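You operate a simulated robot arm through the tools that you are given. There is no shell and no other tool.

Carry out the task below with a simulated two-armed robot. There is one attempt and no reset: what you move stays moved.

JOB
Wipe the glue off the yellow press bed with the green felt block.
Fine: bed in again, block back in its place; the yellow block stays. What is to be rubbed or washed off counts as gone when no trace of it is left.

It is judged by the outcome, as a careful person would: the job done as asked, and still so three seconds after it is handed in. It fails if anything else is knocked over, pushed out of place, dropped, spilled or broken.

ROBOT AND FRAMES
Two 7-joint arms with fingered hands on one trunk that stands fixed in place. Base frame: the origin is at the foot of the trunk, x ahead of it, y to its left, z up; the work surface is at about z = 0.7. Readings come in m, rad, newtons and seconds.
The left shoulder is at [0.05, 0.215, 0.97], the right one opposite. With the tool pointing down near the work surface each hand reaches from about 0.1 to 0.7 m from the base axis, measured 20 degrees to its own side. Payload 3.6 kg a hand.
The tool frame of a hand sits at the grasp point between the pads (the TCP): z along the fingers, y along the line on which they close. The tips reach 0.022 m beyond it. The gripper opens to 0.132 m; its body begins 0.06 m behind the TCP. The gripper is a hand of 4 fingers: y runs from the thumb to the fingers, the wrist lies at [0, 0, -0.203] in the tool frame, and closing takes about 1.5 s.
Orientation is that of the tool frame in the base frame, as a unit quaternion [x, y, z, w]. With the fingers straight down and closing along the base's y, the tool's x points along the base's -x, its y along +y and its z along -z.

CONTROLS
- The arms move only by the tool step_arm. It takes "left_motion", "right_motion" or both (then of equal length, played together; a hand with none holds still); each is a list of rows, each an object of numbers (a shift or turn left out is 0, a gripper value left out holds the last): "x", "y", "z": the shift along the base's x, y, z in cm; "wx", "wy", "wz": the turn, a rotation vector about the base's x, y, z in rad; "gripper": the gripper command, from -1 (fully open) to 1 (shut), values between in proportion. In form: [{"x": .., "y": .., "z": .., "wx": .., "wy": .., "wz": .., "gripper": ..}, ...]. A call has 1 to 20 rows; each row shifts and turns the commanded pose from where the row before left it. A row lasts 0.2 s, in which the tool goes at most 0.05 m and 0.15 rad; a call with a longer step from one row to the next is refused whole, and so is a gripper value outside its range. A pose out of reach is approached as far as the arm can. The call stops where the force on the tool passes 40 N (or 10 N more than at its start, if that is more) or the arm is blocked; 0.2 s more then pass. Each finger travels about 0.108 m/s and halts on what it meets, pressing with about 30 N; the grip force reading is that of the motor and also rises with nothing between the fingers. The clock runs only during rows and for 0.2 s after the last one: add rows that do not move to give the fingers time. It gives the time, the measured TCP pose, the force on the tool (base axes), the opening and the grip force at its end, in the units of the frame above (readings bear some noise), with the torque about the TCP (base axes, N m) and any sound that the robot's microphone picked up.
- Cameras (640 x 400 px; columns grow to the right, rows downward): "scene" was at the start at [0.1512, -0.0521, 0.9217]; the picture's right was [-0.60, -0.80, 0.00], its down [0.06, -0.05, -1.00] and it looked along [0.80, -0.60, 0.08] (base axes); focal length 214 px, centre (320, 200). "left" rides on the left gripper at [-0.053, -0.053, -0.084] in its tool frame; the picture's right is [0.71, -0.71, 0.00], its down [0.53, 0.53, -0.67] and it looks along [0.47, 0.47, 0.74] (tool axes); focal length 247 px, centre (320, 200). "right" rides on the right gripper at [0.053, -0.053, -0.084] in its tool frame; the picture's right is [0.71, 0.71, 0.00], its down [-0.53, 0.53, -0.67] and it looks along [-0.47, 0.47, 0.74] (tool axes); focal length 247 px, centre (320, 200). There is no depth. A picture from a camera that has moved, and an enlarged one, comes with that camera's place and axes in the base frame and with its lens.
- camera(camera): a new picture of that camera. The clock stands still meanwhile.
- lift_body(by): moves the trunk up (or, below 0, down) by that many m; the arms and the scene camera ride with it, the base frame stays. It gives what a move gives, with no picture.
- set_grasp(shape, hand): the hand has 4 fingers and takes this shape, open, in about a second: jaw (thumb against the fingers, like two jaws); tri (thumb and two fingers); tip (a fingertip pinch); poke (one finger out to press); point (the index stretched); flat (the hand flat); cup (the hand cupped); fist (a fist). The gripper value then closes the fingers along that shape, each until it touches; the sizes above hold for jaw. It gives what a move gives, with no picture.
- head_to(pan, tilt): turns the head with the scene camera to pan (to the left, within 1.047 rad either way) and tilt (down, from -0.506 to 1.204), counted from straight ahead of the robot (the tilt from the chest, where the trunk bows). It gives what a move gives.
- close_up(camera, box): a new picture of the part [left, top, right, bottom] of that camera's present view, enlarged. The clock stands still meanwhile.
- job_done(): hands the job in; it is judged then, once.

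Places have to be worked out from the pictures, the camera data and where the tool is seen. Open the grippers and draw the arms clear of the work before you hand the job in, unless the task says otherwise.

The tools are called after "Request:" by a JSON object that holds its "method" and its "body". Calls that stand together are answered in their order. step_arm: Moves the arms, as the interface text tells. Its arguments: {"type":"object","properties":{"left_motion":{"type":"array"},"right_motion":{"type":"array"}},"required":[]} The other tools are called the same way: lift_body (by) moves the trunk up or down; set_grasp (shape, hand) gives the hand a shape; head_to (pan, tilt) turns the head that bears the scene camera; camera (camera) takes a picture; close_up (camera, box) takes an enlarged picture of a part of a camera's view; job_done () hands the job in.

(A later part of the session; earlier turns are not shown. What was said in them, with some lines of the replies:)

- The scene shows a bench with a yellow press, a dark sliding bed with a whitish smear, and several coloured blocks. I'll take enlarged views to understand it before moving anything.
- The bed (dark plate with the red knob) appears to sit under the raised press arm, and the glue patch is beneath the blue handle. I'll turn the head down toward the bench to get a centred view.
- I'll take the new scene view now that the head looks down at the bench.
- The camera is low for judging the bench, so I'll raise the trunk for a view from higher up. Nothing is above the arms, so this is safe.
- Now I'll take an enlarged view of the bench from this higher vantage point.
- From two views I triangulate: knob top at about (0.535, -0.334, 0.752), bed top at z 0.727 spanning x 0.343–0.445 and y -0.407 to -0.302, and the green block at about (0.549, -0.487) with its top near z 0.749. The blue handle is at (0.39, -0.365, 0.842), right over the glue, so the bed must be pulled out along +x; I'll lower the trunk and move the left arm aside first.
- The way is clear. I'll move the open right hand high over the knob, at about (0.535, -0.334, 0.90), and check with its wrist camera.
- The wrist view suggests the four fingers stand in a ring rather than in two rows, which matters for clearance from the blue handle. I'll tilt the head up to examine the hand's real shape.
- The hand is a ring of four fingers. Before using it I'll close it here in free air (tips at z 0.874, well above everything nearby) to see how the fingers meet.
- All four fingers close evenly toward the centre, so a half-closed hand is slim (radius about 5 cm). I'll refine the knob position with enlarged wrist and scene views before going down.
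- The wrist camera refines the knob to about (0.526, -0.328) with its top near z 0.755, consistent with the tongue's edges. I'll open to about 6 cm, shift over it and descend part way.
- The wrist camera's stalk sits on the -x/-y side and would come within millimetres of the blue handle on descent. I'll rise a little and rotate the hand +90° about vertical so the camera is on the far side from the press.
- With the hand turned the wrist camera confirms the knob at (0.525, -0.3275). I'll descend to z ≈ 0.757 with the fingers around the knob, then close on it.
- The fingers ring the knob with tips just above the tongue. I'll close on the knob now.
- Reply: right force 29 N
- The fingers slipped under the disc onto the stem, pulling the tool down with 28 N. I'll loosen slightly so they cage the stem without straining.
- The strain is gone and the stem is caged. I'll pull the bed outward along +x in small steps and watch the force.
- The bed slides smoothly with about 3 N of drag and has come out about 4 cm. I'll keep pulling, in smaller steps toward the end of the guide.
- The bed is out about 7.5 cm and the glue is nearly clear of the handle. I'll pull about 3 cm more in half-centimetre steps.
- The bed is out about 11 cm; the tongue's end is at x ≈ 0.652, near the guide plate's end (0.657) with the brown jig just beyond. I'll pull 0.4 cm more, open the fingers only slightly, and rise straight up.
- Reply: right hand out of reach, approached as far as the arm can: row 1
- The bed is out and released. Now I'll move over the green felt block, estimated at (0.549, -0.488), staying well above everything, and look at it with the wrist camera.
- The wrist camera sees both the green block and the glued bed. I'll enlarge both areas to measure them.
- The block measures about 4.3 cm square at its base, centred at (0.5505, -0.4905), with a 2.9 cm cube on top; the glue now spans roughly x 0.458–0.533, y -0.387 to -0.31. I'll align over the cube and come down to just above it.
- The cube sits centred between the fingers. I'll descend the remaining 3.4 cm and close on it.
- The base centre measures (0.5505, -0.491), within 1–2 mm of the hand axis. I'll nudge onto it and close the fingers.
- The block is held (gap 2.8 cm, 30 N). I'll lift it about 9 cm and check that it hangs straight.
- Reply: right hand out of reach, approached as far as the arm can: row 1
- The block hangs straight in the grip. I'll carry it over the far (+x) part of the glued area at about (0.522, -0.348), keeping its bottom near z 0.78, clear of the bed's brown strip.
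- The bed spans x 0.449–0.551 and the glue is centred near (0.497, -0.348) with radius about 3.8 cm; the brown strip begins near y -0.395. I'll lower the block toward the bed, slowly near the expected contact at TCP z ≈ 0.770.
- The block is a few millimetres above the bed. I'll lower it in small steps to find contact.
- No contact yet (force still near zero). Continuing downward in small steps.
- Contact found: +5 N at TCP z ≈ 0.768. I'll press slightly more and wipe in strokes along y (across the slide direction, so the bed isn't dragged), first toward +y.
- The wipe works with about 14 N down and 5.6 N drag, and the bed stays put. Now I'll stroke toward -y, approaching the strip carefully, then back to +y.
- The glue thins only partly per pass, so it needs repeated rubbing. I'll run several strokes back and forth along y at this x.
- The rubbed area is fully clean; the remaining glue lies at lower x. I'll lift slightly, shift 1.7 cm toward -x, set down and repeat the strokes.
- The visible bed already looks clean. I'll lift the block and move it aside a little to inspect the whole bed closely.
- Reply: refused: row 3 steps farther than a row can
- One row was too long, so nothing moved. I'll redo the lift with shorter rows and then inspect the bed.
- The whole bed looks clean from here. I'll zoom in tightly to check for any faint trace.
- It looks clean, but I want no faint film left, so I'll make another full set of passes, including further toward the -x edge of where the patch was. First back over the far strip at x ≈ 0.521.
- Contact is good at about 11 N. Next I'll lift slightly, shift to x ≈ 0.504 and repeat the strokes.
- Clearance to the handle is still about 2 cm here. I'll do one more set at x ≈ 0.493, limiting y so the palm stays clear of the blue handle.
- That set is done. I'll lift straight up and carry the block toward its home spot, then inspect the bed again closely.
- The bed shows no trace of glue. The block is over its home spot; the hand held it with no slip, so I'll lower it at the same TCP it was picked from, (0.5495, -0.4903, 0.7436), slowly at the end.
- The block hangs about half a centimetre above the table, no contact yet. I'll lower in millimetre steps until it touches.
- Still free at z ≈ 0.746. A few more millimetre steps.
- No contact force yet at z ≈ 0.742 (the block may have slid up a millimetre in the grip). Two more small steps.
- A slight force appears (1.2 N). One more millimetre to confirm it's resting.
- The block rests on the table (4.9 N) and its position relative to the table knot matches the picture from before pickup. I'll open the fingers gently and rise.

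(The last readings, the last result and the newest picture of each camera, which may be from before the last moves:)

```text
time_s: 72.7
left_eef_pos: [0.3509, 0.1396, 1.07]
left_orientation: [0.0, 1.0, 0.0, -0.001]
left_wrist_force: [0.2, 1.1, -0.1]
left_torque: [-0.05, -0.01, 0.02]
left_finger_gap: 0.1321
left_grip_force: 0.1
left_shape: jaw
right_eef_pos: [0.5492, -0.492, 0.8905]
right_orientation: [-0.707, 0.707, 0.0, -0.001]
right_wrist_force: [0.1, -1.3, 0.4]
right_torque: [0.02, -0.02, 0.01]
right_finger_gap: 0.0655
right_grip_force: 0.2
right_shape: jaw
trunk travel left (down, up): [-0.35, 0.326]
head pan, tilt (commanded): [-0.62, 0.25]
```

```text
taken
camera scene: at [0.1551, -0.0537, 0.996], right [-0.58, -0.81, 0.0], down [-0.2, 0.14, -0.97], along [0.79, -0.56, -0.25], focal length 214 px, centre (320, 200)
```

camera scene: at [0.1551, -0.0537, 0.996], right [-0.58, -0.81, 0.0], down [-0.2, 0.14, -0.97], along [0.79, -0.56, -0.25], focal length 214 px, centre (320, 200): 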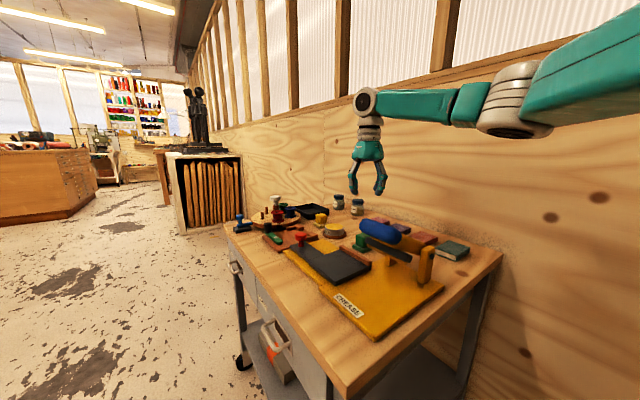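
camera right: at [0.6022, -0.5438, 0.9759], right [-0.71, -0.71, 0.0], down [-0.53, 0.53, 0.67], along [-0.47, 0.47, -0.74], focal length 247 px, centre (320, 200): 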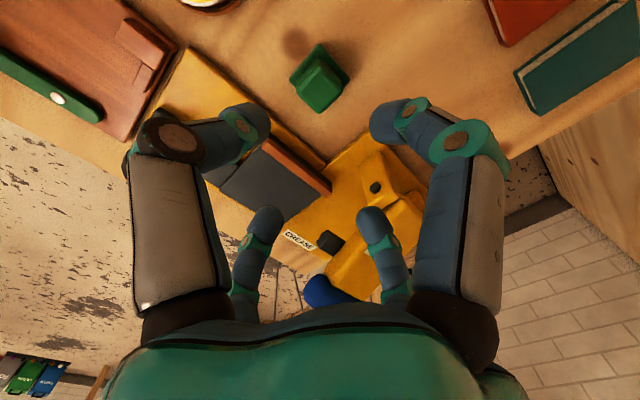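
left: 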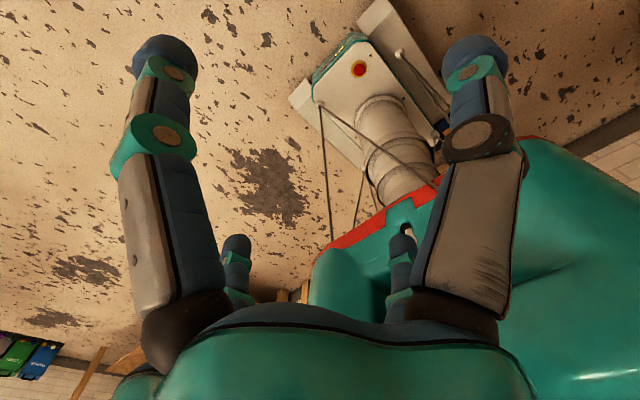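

The block is released. I'll zoom in with the wrist camera to measure its place against the original, and check the bed's -x part.

Request:
{"method": "close_up", "body": {"camera": "right", "box": [260, 10, 400, 140]}}

Request:
{"method": "close_up", "body": {"camera": "right", "box": [190, 120, 350, 250]}}

```text
3.08 times, centred on (330, 75) of right
camera zoom: at [0.6022, -0.5438, 0.9759], right [-0.71, -0.71, 0.0], down [-0.53, 0.53, 0.67], along [-0.47, 0.47, -0.74], focal length 760 px, centre (289, 585)
```

zoom: 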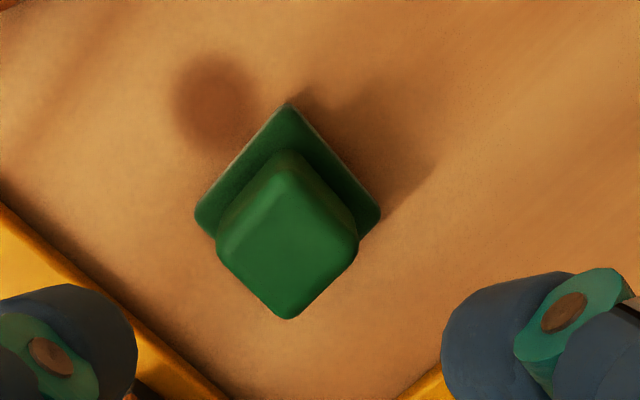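

```text
3.08 times, centred on (270, 185) of right
camera zoom: at [0.6022, -0.5438, 0.9759], right [-0.71, -0.71, 0.0], down [-0.53, 0.53, 0.67], along [-0.47, 0.47, -0.74], focal length 760 px, centre (474, 246)
```

zoom: 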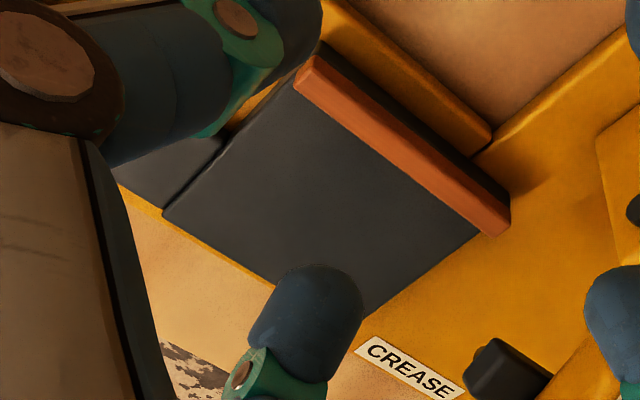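

The block is back within about 1 mm of where it stood, and the bed is clean over its whole face. Now I'll move back over the knob, near (0.636, -0.327), to push the bed in.

Request:
{"method": "step_arm", "body": {"right_motion": [{"x": 2.1, "y": 4.1}, {"x": 2.1, "y": 4.1}, {"x": 2.1, "y": 4.1}, {"x": 2.1, "y": 4.1}, {"gripper": 0.2}, {}]}}

Request:
{"method": "camera", "body": {"camera": "right"}}

Request:
{"method": "close_up", "body": {"camera": "right", "box": [240, 50, 400, 150]}}

```text
time_s: 74.0
left_eef_pos: [0.3494, 0.1392, 1.0712]
left_orientation: [0.0, 1.0, 0.0, 0.0]
left_wrist_force: [1.0, 0.4, 0.9]
left_torque: [-0.02, -0.02, -0.01]
left_finger_gap: 0.1316
left_grip_force: 0.1
left_shape: jaw
right_eef_pos: [0.6347, -0.3256, 0.891]
right_orientation: [0.708, -0.707, 0.0, -0.001]
right_wrist_force: [0.1, 0.3, -0.2]
right_torque: [0.0, -0.01, -0.02]
right_finger_gap: 0.0531
right_grip_force: 0.0
right_shape: jaw
trunk travel left (down, up): [-0.35, 0.326]
head pan, tilt (commanded): [-0.62, 0.25]
```

```text
taken
camera right: at [0.6875, -0.3785, 0.9747], right [-0.71, -0.71, 0.0], down [-0.53, 0.53, 0.67], along [-0.47, 0.47, -0.74], focal length 247 px, centre (320, 200)
```

right: 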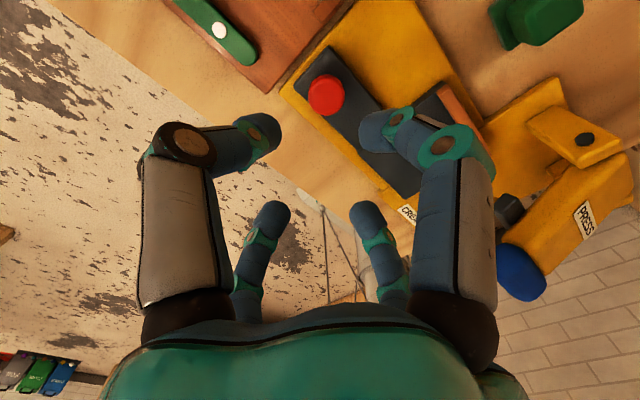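

```text
4.00 times, centred on (320, 100) of right
camera zoom: at [0.6875, -0.3785, 0.9747], right [-0.71, -0.71, 0.0], down [-0.53, 0.53, 0.67], along [-0.47, 0.47, -0.74], focal length 988 px, centre (320, 600)
```

zoom: 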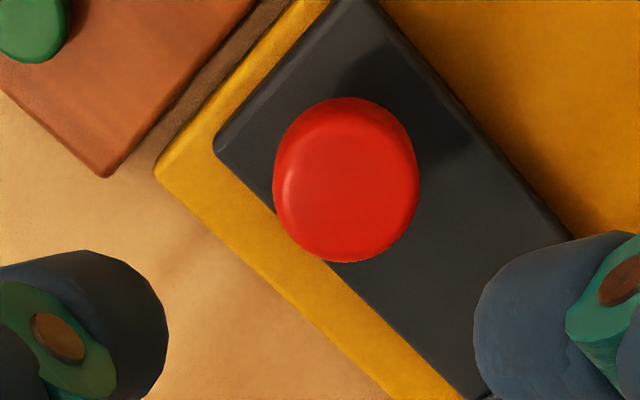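

The knob is now at about (0.629, -0.328). I'll align, descend to z ≈ 0.757, and cage the stem as before.

Request:
{"method": "step_arm", "body": {"right_motion": [{"x": -0.6, "y": -0.2}, {"z": -4.0}, {"z": -4.0}, {"z": -3.0}, {"z": -1.5}, {"z": -0.8}, {}]}}

Request:
{"method": "camera", "body": {"camera": "right"}}

```text
time_s: 75.7
left_eef_pos: [0.3496, 0.139, 1.0725]
left_orientation: [0.0, 1.0, 0.0, -0.001]
left_wrist_force: [0.1, -0.4, 0.5]
left_torque: [0.01, 0.0, -0.02]
left_finger_gap: 0.1317
left_grip_force: 0.0
left_shape: jaw
right_eef_pos: [0.6274, -0.3281, 0.7583]
right_orientation: [0.707, -0.707, 0.0, 0.0]
right_wrist_force: [-0.9, 0.3, 0.1]
right_torque: [0.03, 0.01, -0.01]
right_finger_gap: 0.053
right_grip_force: 0.1
right_shape: jaw
trunk travel left (down, up): [-0.35, 0.326]
head pan, tilt (commanded): [-0.62, 0.25]
```

```text
taken
camera right: at [0.6806, -0.3799, 0.8421], right [-0.71, -0.71, 0.0], down [-0.53, 0.53, 0.67], along [-0.47, 0.47, -0.74], focal length 247 px, centre (320, 200)
```

right: 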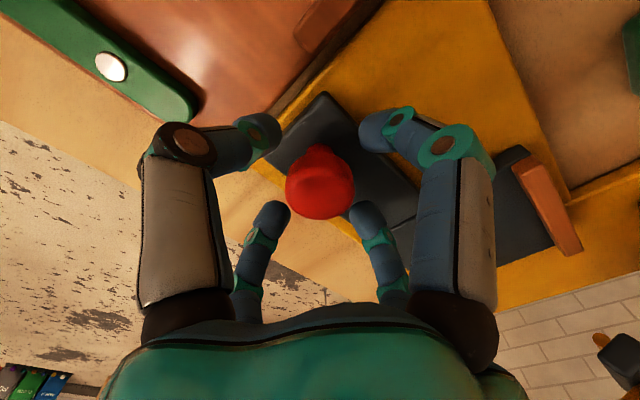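

The knob is centred in the fingers. I'll cage the stem and push the bed inward along -x, most of the way first.

Request:
{"method": "step_arm", "body": {"right_motion": [{"gripper": 0.66}, {}, {}, {"x": -0.5}, {"x": -1.0}, {"x": -1.0}, {"x": -1.0}, {"x": -1.0}, {"x": -1.0}, {"x": -1.0}, {"x": -1.0}, {"x": -1.0}, {}]}}

Request:
{"method": "close_up", "body": {"camera": "scene", "box": [260, 180, 440, 292]}}

```text
time_s: 78.5
left_eef_pos: [0.3535, 0.1393, 1.0701]
left_orientation: [0.0, 1.0, 0.0, -0.002]
left_wrist_force: [-0.4, 0.0, 0.0]
left_torque: [0.0, -0.01, 0.01]
left_finger_gap: 0.132
left_grip_force: 0.0
left_shape: jaw
right_eef_pos: [0.5438, -0.3278, 0.7538]
right_orientation: [0.708, -0.706, -0.003, 0.002]
right_wrist_force: [2.2, 11.7, -34.2]
right_torque: [0.15, 0.16, 0.06]
right_finger_gap: 0.019
right_grip_force: 30.1
right_shape: jaw
trunk travel left (down, up): [-0.35, 0.326]
head pan, tilt (commanded): [-0.62, 0.25]
```

```text
3.56 times, centred on (350, 236) of scene
camera zoom: at [0.1578, -0.0541, 0.9955], right [-0.58, -0.81, 0.0], down [-0.21, 0.14, -0.97], along [0.79, -0.56, -0.25], focal length 763 px, centre (213, 72)
```

zoom: 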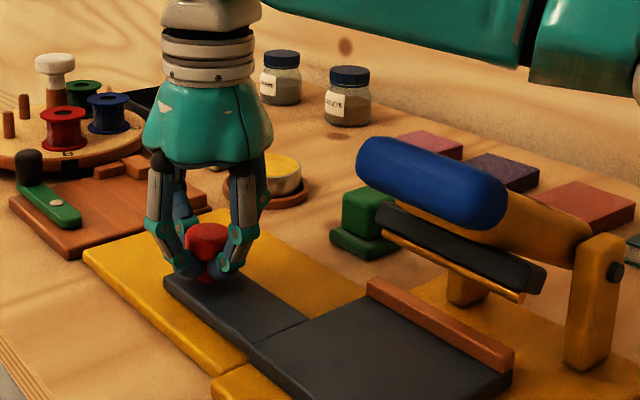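

The cage tightened under the disc and is pulling down 34 N. The bed has moved in most of the way; I'll loosen the fingers before the last stretch.

Request:
{"method": "step_arm", "body": {"right_motion": [{"gripper": 0.5}, {}, {}, {}]}}

Request:
{"method": "camera", "body": {"camera": "right"}}

Request:
{"method": "close_up", "body": {"camera": "scene", "box": [290, 210, 390, 272]}}

```text
time_s: 79.5
left_eef_pos: [0.3505, 0.1392, 1.0714]
left_orientation: [0.001, 1.0, 0.0, -0.001]
left_wrist_force: [0.3, 0.6, -0.2]
left_torque: [0.0, -0.02, 0.0]
left_finger_gap: 0.132
left_grip_force: 0.2
left_shape: jaw
right_eef_pos: [0.544, -0.3289, 0.7568]
right_orientation: [0.708, -0.707, 0.0, 0.0]
right_wrist_force: [-0.1, 0.3, -0.7]
right_torque: [0.01, 0.06, 0.01]
right_finger_gap: 0.0331
right_grip_force: 0.1
right_shape: jaw
trunk travel left (down, up): [-0.35, 0.326]
head pan, tilt (commanded): [-0.62, 0.25]
```

```text
taken
camera right: at [0.5971, -0.3811, 0.8427], right [-0.71, -0.71, 0.0], down [-0.53, 0.53, 0.67], along [-0.47, 0.47, -0.74], focal length 247 px, centre (320, 200)
```

right: 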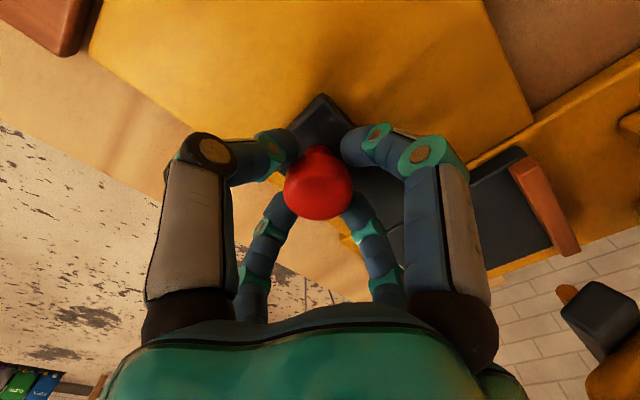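

```text
6.40 times, centred on (340, 241) of scene
camera zoom: at [0.155, -0.0537, 0.9961], right [-0.58, -0.81, 0.0], down [-0.2, 0.14, -0.97], along [0.79, -0.56, -0.25], focal length 1373 px, centre (192, -62)
```

zoom: 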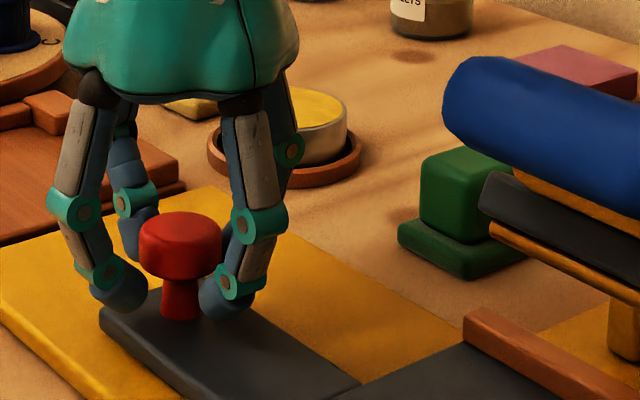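

The knob is loosely caged at about x = 0.548, so roughly 2.2 cm remain. I'll push in half-centimetre steps with this looser cage.

Request:
{"method": "step_arm", "body": {"right_motion": [{"x": -0.5}, {"x": -0.5}, {"x": -0.5}, {"x": -0.3}, {}]}}

Request:
{"method": "camera", "body": {"camera": "right"}}

Request:
{"method": "close_up", "body": {"camera": "scene", "box": [260, 180, 440, 292]}}

```text
time_s: 80.7
left_eef_pos: [0.3504, 0.1402, 1.0712]
left_orientation: [0.0, 1.0, 0.0, -0.001]
left_wrist_force: [-0.3, 0.3, 0.2]
left_torque: [0.01, -0.01, 0.01]
left_finger_gap: 0.1319
left_grip_force: 0.1
left_shape: jaw
right_eef_pos: [0.526, -0.3291, 0.7572]
right_orientation: [-0.707, 0.707, 0.001, 0.0]
right_wrist_force: [2.5, 0.8, 0.0]
right_torque: [0.0, -0.05, 0.04]
right_finger_gap: 0.0336
right_grip_force: 0.0
right_shape: jaw
trunk travel left (down, up): [-0.35, 0.326]
head pan, tilt (commanded): [-0.62, 0.25]
```

```text
taken
camera right: at [0.5779, -0.3808, 0.8424], right [-0.71, -0.71, 0.0], down [-0.53, 0.53, 0.67], along [-0.47, 0.47, -0.74], focal length 247 px, centre (320, 200)
```

right: 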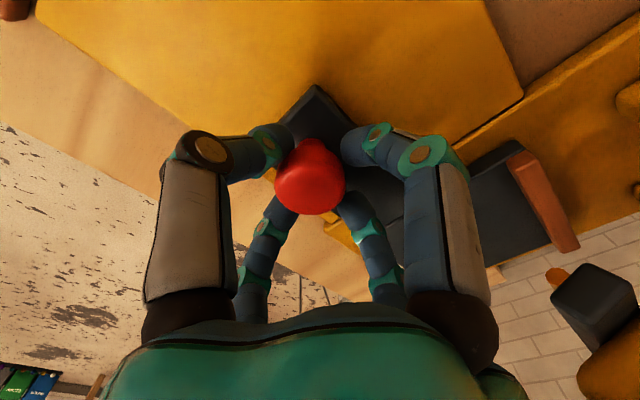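

```text
3.56 times, centred on (350, 236) of scene
camera zoom: at [0.1552, -0.0537, 0.996], right [-0.58, -0.81, 0.0], down [-0.2, 0.14, -0.97], along [0.79, -0.56, -0.25], focal length 763 px, centre (213, 72)
```

zoom: 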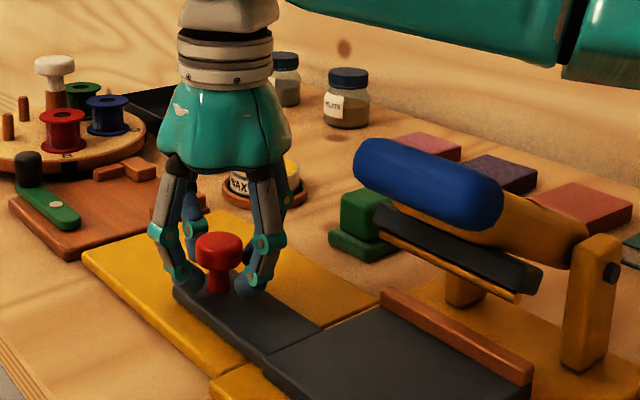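

The knob is now at about x = 0.535 touching the +x finger, about 1 cm short of its starting place. I'll push on in 2–3 mm steps, watching for a stop.

Request:
{"method": "step_arm", "body": {"right_motion": [{"x": -0.3}, {"x": -0.3}, {"x": -0.2}, {}]}}

Request:
{"method": "camera", "body": {"camera": "right"}}

```text
time_s: 81.7
left_eef_pos: [0.3506, 0.1398, 1.0716]
left_orientation: [0.001, 1.0, 0.0, -0.001]
left_wrist_force: [0.8, 1.4, 0.1]
left_torque: [-0.02, -0.01, 0.01]
left_finger_gap: 0.1319
left_grip_force: 0.0
left_shape: jaw
right_eef_pos: [0.5172, -0.3274, 0.7562]
right_orientation: [-0.707, 0.707, 0.0, 0.0]
right_wrist_force: [3.5, -0.2, 0.4]
right_torque: [-0.01, -0.05, 0.05]
right_finger_gap: 0.0341
right_grip_force: 0.1
right_shape: jaw
trunk travel left (down, up): [-0.35, 0.326]
head pan, tilt (commanded): [-0.62, 0.25]
```

```text
taken
camera right: at [0.5697, -0.3805, 0.8415], right [-0.71, -0.71, 0.0], down [-0.53, 0.53, 0.67], along [-0.47, 0.47, -0.74], focal length 247 px, centre (320, 200)
```

right: 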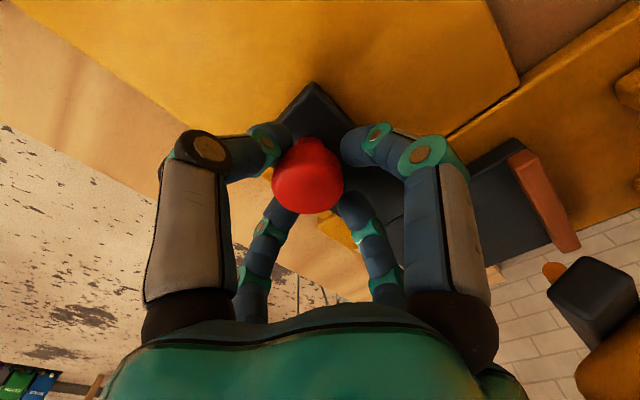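

The knob should now be at about x = 0.5265, nearly its original 0.5255. I'll push gently in 1 mm steps and see whether a stop is felt.

Request:
{"method": "step_arm", "body": {"right_motion": [{"x": -0.1}, {}, {}]}}

Request:
{"method": "close_up", "body": {"camera": "right", "box": [240, 60, 400, 160]}}

```text
time_s: 82.5
left_eef_pos: [0.3503, 0.1386, 1.0713]
left_orientation: [0.0, 1.0, 0.0, -0.001]
left_wrist_force: [0.2, 0.0, 0.3]
left_torque: [0.0, -0.01, 0.0]
left_finger_gap: 0.1317
left_grip_force: 0.0
left_shape: jaw
right_eef_pos: [0.5172, -0.3278, 0.7569]
right_orientation: [0.707, -0.707, 0.0, 0.0]
right_wrist_force: [4.4, 0.0, 0.6]
right_torque: [0.02, -0.04, 0.02]
right_finger_gap: 0.034
right_grip_force: 0.1
right_shape: jaw
trunk travel left (down, up): [-0.35, 0.326]
head pan, tilt (commanded): [-0.62, 0.25]
```

```text
4.00 times, centred on (320, 110) of right
camera zoom: at [0.5694, -0.3804, 0.8417], right [-0.71, -0.71, 0.0], down [-0.53, 0.53, 0.67], along [-0.47, 0.47, -0.74], focal length 988 px, centre (320, 560)
```

zoom: 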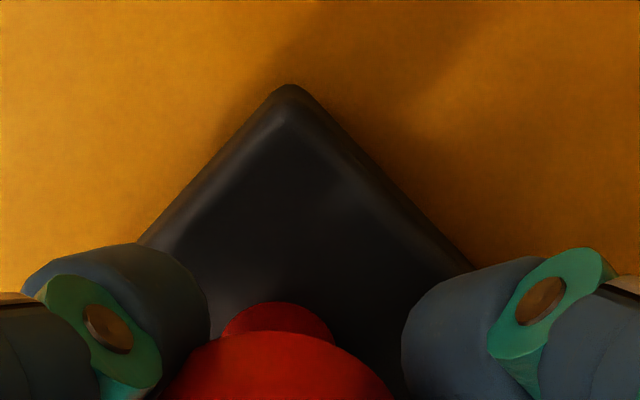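

The tongue's corner reads x ≈ 0.548 versus about 0.545 originally, so perhaps 2–3 mm remain. I'll push 2 mm more.

Request:
{"method": "step_arm", "body": {"right_motion": [{"x": -0.2}, {}, {}]}}

Request:
{"method": "close_up", "body": {"camera": "right", "box": [240, 60, 400, 160]}}

```text
time_s: 83.2
left_eef_pos: [0.3498, 0.1391, 1.0703]
left_orientation: [0.0, 1.0, -0.001, -0.001]
left_wrist_force: [-0.6, 0.2, -0.1]
left_torque: [-0.01, 0.0, -0.05]
left_finger_gap: 0.132
left_grip_force: 0.0
left_shape: jaw
right_eef_pos: [0.5155, -0.328, 0.7571]
right_orientation: [0.708, -0.706, 0.0, 0.0]
right_wrist_force: [5.5, 0.4, 1.5]
right_torque: [0.04, -0.06, 0.0]
right_finger_gap: 0.0349
right_grip_force: 0.0
right_shape: jaw
trunk travel left (down, up): [-0.35, 0.326]
head pan, tilt (commanded): [-0.62, 0.25]
```

```text
4.00 times, centred on (320, 110) of right
camera zoom: at [0.5673, -0.3804, 0.842], right [-0.71, -0.71, 0.0], down [-0.53, 0.53, 0.67], along [-0.47, 0.47, -0.74], focal length 988 px, centre (320, 560)
```

zoom: 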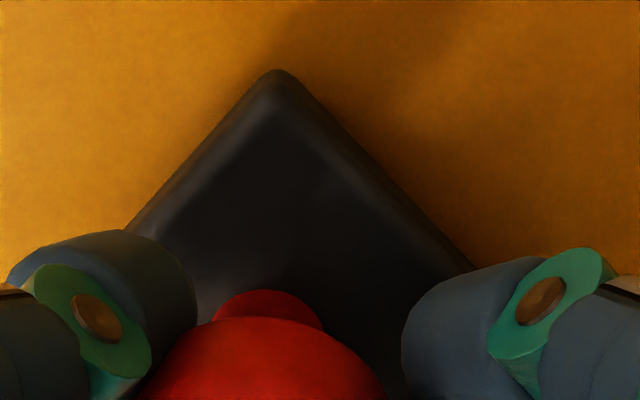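

The TCP moved 2 mm but the tongue did not, while the force rose, so the bed has met its inner stop. I'll back off slightly, open and rise clear.

Request:
{"method": "step_arm", "body": {"right_motion": [{"x": 0.4}, {"x": 0.4, "gripper": 0.2}, {}, {"z": 1.0}, {"z": 3.0}, {"z": 4.0}, {"z": 4.0}, {"z": 4.0}, {}]}}

Request:
{"method": "camera", "body": {"camera": "right"}}

Request:
{"method": "close_up", "body": {"camera": "scene", "box": [260, 180, 440, 292]}}

```text
time_s: 85.2
left_eef_pos: [0.349, 0.1399, 1.0715]
left_orientation: [0.0, 1.0, 0.0, 0.0]
left_wrist_force: [0.4, -1.2, -0.8]
left_torque: [-0.02, 0.0, 0.01]
left_finger_gap: 0.1319
left_grip_force: 0.0
left_shape: jaw
right_eef_pos: [0.5197, -0.3277, 0.9171]
right_orientation: [0.708, -0.707, 0.0, 0.001]
right_wrist_force: [0.2, -0.1, 0.0]
right_torque: [-0.03, 0.01, 0.03]
right_finger_gap: 0.0524
right_grip_force: 0.1
right_shape: jaw
trunk travel left (down, up): [-0.35, 0.326]
head pan, tilt (commanded): [-0.62, 0.25]
```

```text
taken
camera right: at [0.5728, -0.3807, 1.0016], right [-0.71, -0.71, 0.0], down [-0.53, 0.53, 0.67], along [-0.47, 0.47, -0.74], focal length 247 px, centre (320, 200)
```

right: 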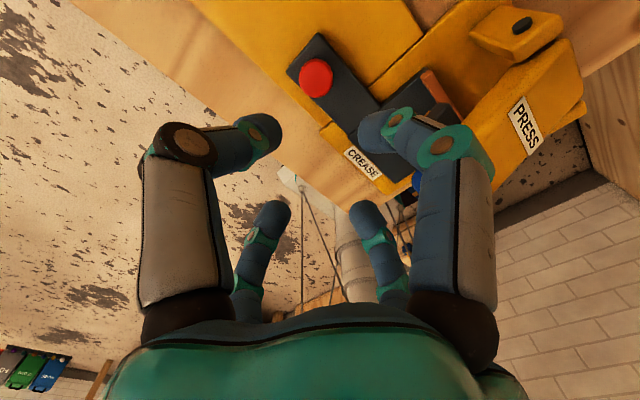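

```text
3.56 times, centred on (350, 236) of scene
camera zoom: at [0.1552, -0.0537, 0.996], right [-0.58, -0.81, 0.0], down [-0.2, 0.14, -0.97], along [0.79, -0.56, -0.25], focal length 763 px, centre (213, 72)
```

zoom: 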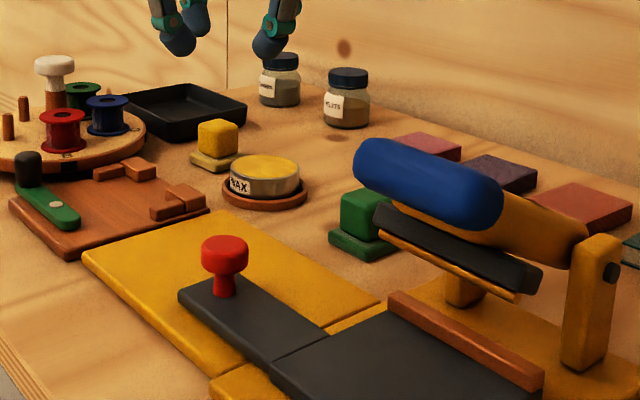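

I'll take the identical close-up I had before moving the bed (same head pose, same box) to compare positions directly.

Request:
{"method": "close_up", "body": {"camera": "scene", "box": [260, 200, 420, 300]}}

Request:
{"method": "close_up", "body": {"camera": "scene", "box": [310, 250, 430, 325]}}

```text
4.00 times, centred on (340, 250) of scene
camera zoom: at [0.1552, -0.0537, 0.996], right [-0.58, -0.81, 0.0], down [-0.2, 0.14, -0.97], along [0.79, -0.56, -0.25], focal length 858 px, centre (240, 0)
```

zoom: 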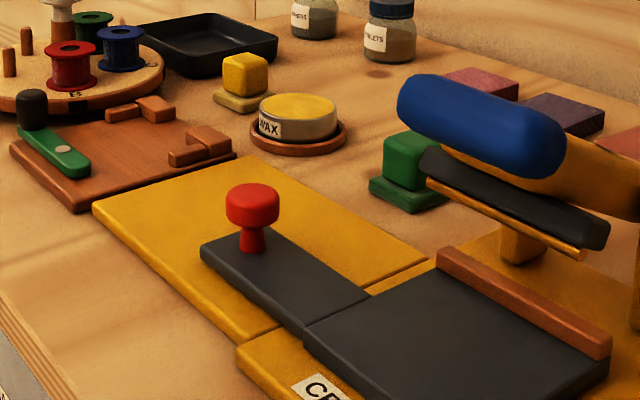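

```text
5.33 times, centred on (370, 288) of scene
camera zoom: at [0.1552, -0.0537, 0.996], right [-0.58, -0.81, 0.0], down [-0.2, 0.14, -0.97], along [0.79, -0.56, -0.25], focal length 1144 px, centre (53, -267)
```

zoom: 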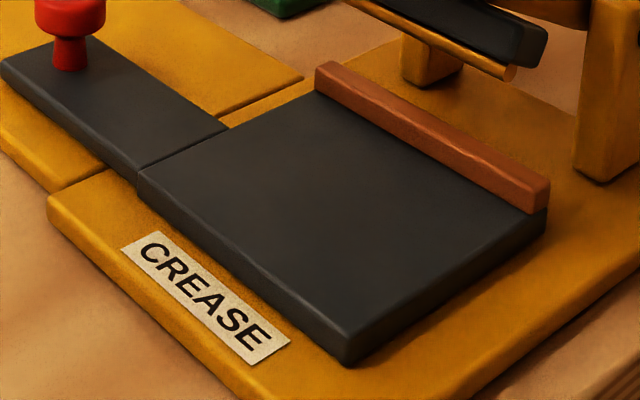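

The close-up matches the pre-move picture: knob, bed, block and the other items are all in the same places, and the bed is free of glue. I'll open the gripper fully, raise the right arm and draw it back clear of the bench.

Request:
{"method": "step_arm", "body": {"right_motion": [{"z": 4.0}, {"z": 4.0}, {"z": 4.0}, {"z": 4.0}, {"z": 3.0, "gripper": -1.0}, {"x": -4.0, "y": -0.8}, {"x": -4.0, "y": -0.8}, {"x": -4.0, "y": -0.8}, {"x": -4.0, "y": -0.8}, {"x": -4.0, "y": -0.8}, {}, {}]}}

Request:
{"method": "lift_body", "body": {"by": 0.2}}

Request:
{"method": "head_to", "body": {"pan": -0.75, "tilt": 0.75}}

Request:
{"method": "camera", "body": {"camera": "scene"}}

Request:
{"method": "close_up", "body": {"camera": "scene", "box": [250, 140, 410, 240]}}

```text
time_s: 87.8
left_eef_pos: [0.3496, 0.1408, 1.0725]
left_orientation: [0.0, 1.0, 0.0, 0.0]
left_wrist_force: [-0.1, 0.1, 0.6]
left_torque: [-0.02, -0.02, 0.0]
left_finger_gap: 0.1317
left_grip_force: 0.0
left_shape: jaw
right_eef_pos: [0.3203, -0.3712, 1.1077]
right_orientation: [-0.707, 0.707, 0.0, 0.0]
right_wrist_force: [-0.3, 0.0, 1.2]
right_torque: [0.01, -0.01, 0.0]
right_finger_gap: 0.1319
right_grip_force: 0.1
right_shape: jaw
trunk travel left (down, up): [-0.35, 0.326]
head pan, tilt (commanded): [-0.62, 0.25]
```

```text
time_s: 90.0
left_eef_pos: [0.3496, 0.1417, 1.2712]
left_orientation: [0.0, 1.0, 0.0, -0.001]
left_wrist_force: [-0.2, 0.6, 0.7]
left_torque: [0.01, 0.01, 0.0]
left_finger_gap: 0.132
left_grip_force: 0.1
left_shape: jaw
right_eef_pos: [0.3223, -0.3689, 1.3082]
right_orientation: [0.707, -0.707, -0.001, 0.001]
right_wrist_force: [0.0, -0.5, 0.3]
right_torque: [-0.02, 0.02, -0.04]
right_finger_gap: 0.132
right_grip_force: 0.1
right_shape: jaw
trunk travel left (down, up): [-0.55, 0.126]
head pan, tilt (commanded): [-0.62, 0.25]
```

```text
time_s: 91.0
left_eef_pos: [0.3498, 0.1425, 1.2694]
left_orientation: [0.0, 1.0, -0.001, 0.001]
left_wrist_force: [0.6, -0.8, 1.1]
left_torque: [-0.03, 0.0, -0.06]
left_finger_gap: 0.1321
left_grip_force: 0.0
left_shape: jaw
right_eef_pos: [0.3221, -0.368, 1.3095]
right_orientation: [0.707, -0.707, 0.0, 0.0]
right_wrist_force: [-1.0, -0.1, -0.5]
right_torque: [-0.03, -0.03, -0.01]
right_finger_gap: 0.1318
right_grip_force: 0.1
right_shape: jaw
trunk travel left (down, up): [-0.55, 0.126]
head pan, tilt (commanded): [-0.75, 0.75]
```

```text
taken
camera scene: at [0.1377, -0.056, 1.1552], right [-0.68, -0.73, 0.0], down [-0.5, 0.46, -0.73], along [0.53, -0.5, -0.68], focal length 214 px, centre (320, 200)
```

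scene: 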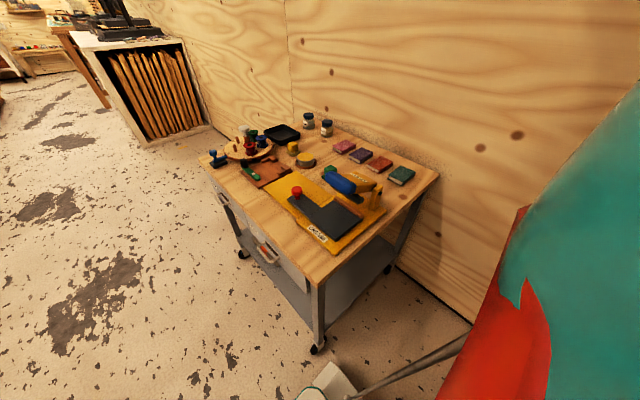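

```text
4.00 times, centred on (330, 190) of scene
camera zoom: at [0.1377, -0.056, 1.1552], right [-0.68, -0.73, 0.0], down [-0.5, 0.46, -0.73], along [0.53, -0.5, -0.68], focal length 858 px, centre (280, 240)
```

zoom: 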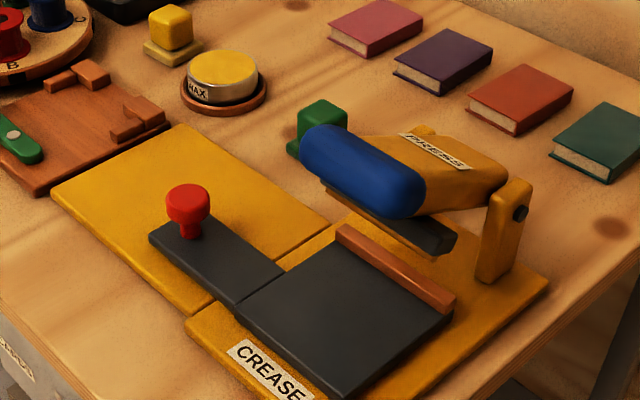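

Everything matches the first overhead picture, with the bed clean. One last tight zoom on the bed surface for any faint residue.

Request:
{"method": "close_up", "body": {"camera": "scene", "box": [305, 195, 369, 235]}}

Request:
{"method": "close_up", "body": {"camera": "right", "box": [300, 0, 500, 125]}}

```text
10.00 times, centred on (337, 215) of scene
camera zoom: at [0.1377, -0.056, 1.1552], right [-0.68, -0.73, 0.0], down [-0.5, 0.46, -0.73], along [0.53, -0.5, -0.68], focal length 2145 px, centre (150, 50)
```

zoom: 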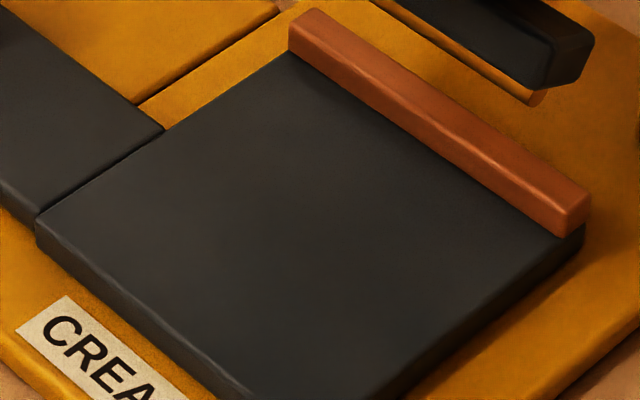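

```text
3.20 times, centred on (400, 62) of right
camera zoom: at [0.3745, -0.4206, 1.3928], right [-0.71, -0.71, 0.0], down [-0.53, 0.53, 0.67], along [-0.47, 0.47, -0.74], focal length 790 px, centre (64, 640)
```

zoom: 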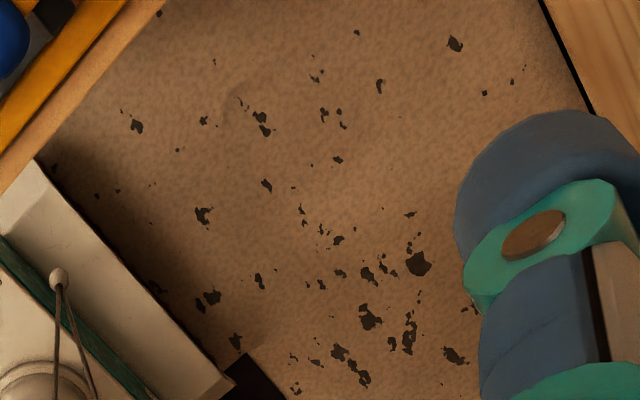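

The bed is spotless and pushed fully in, the green felt block is back on its spot, and the yellow block and everything else are untouched. Both grippers are open and the arms are well clear, so I hand the job in.

Request:
{"method": "job_done", "body": {}}

```text
The job is handed in.
```

The glue is off the press bed, the bed is back in, and the green felt block is back in its place. The job is handed in, but I haven't seen a verdict.

- **Bed:** I slid it out about 10 cm and rubbed it with the felt block until close-ups showed no trace of glue. Then I pushed it in until it met its stop. The close-ups from before and after match.
- **Green felt block:** it measures within 1–2 mm of where it stood.
- **Yellow block and everything else:** I didn't touch the yellow block, and the overhead view shows it, the books, the wax tin and the jig where they were.

Both grippers are open and the arms are clear of the bench. The trunk is still raised 0.3 m from its starting height, because I lifted it for the final check.
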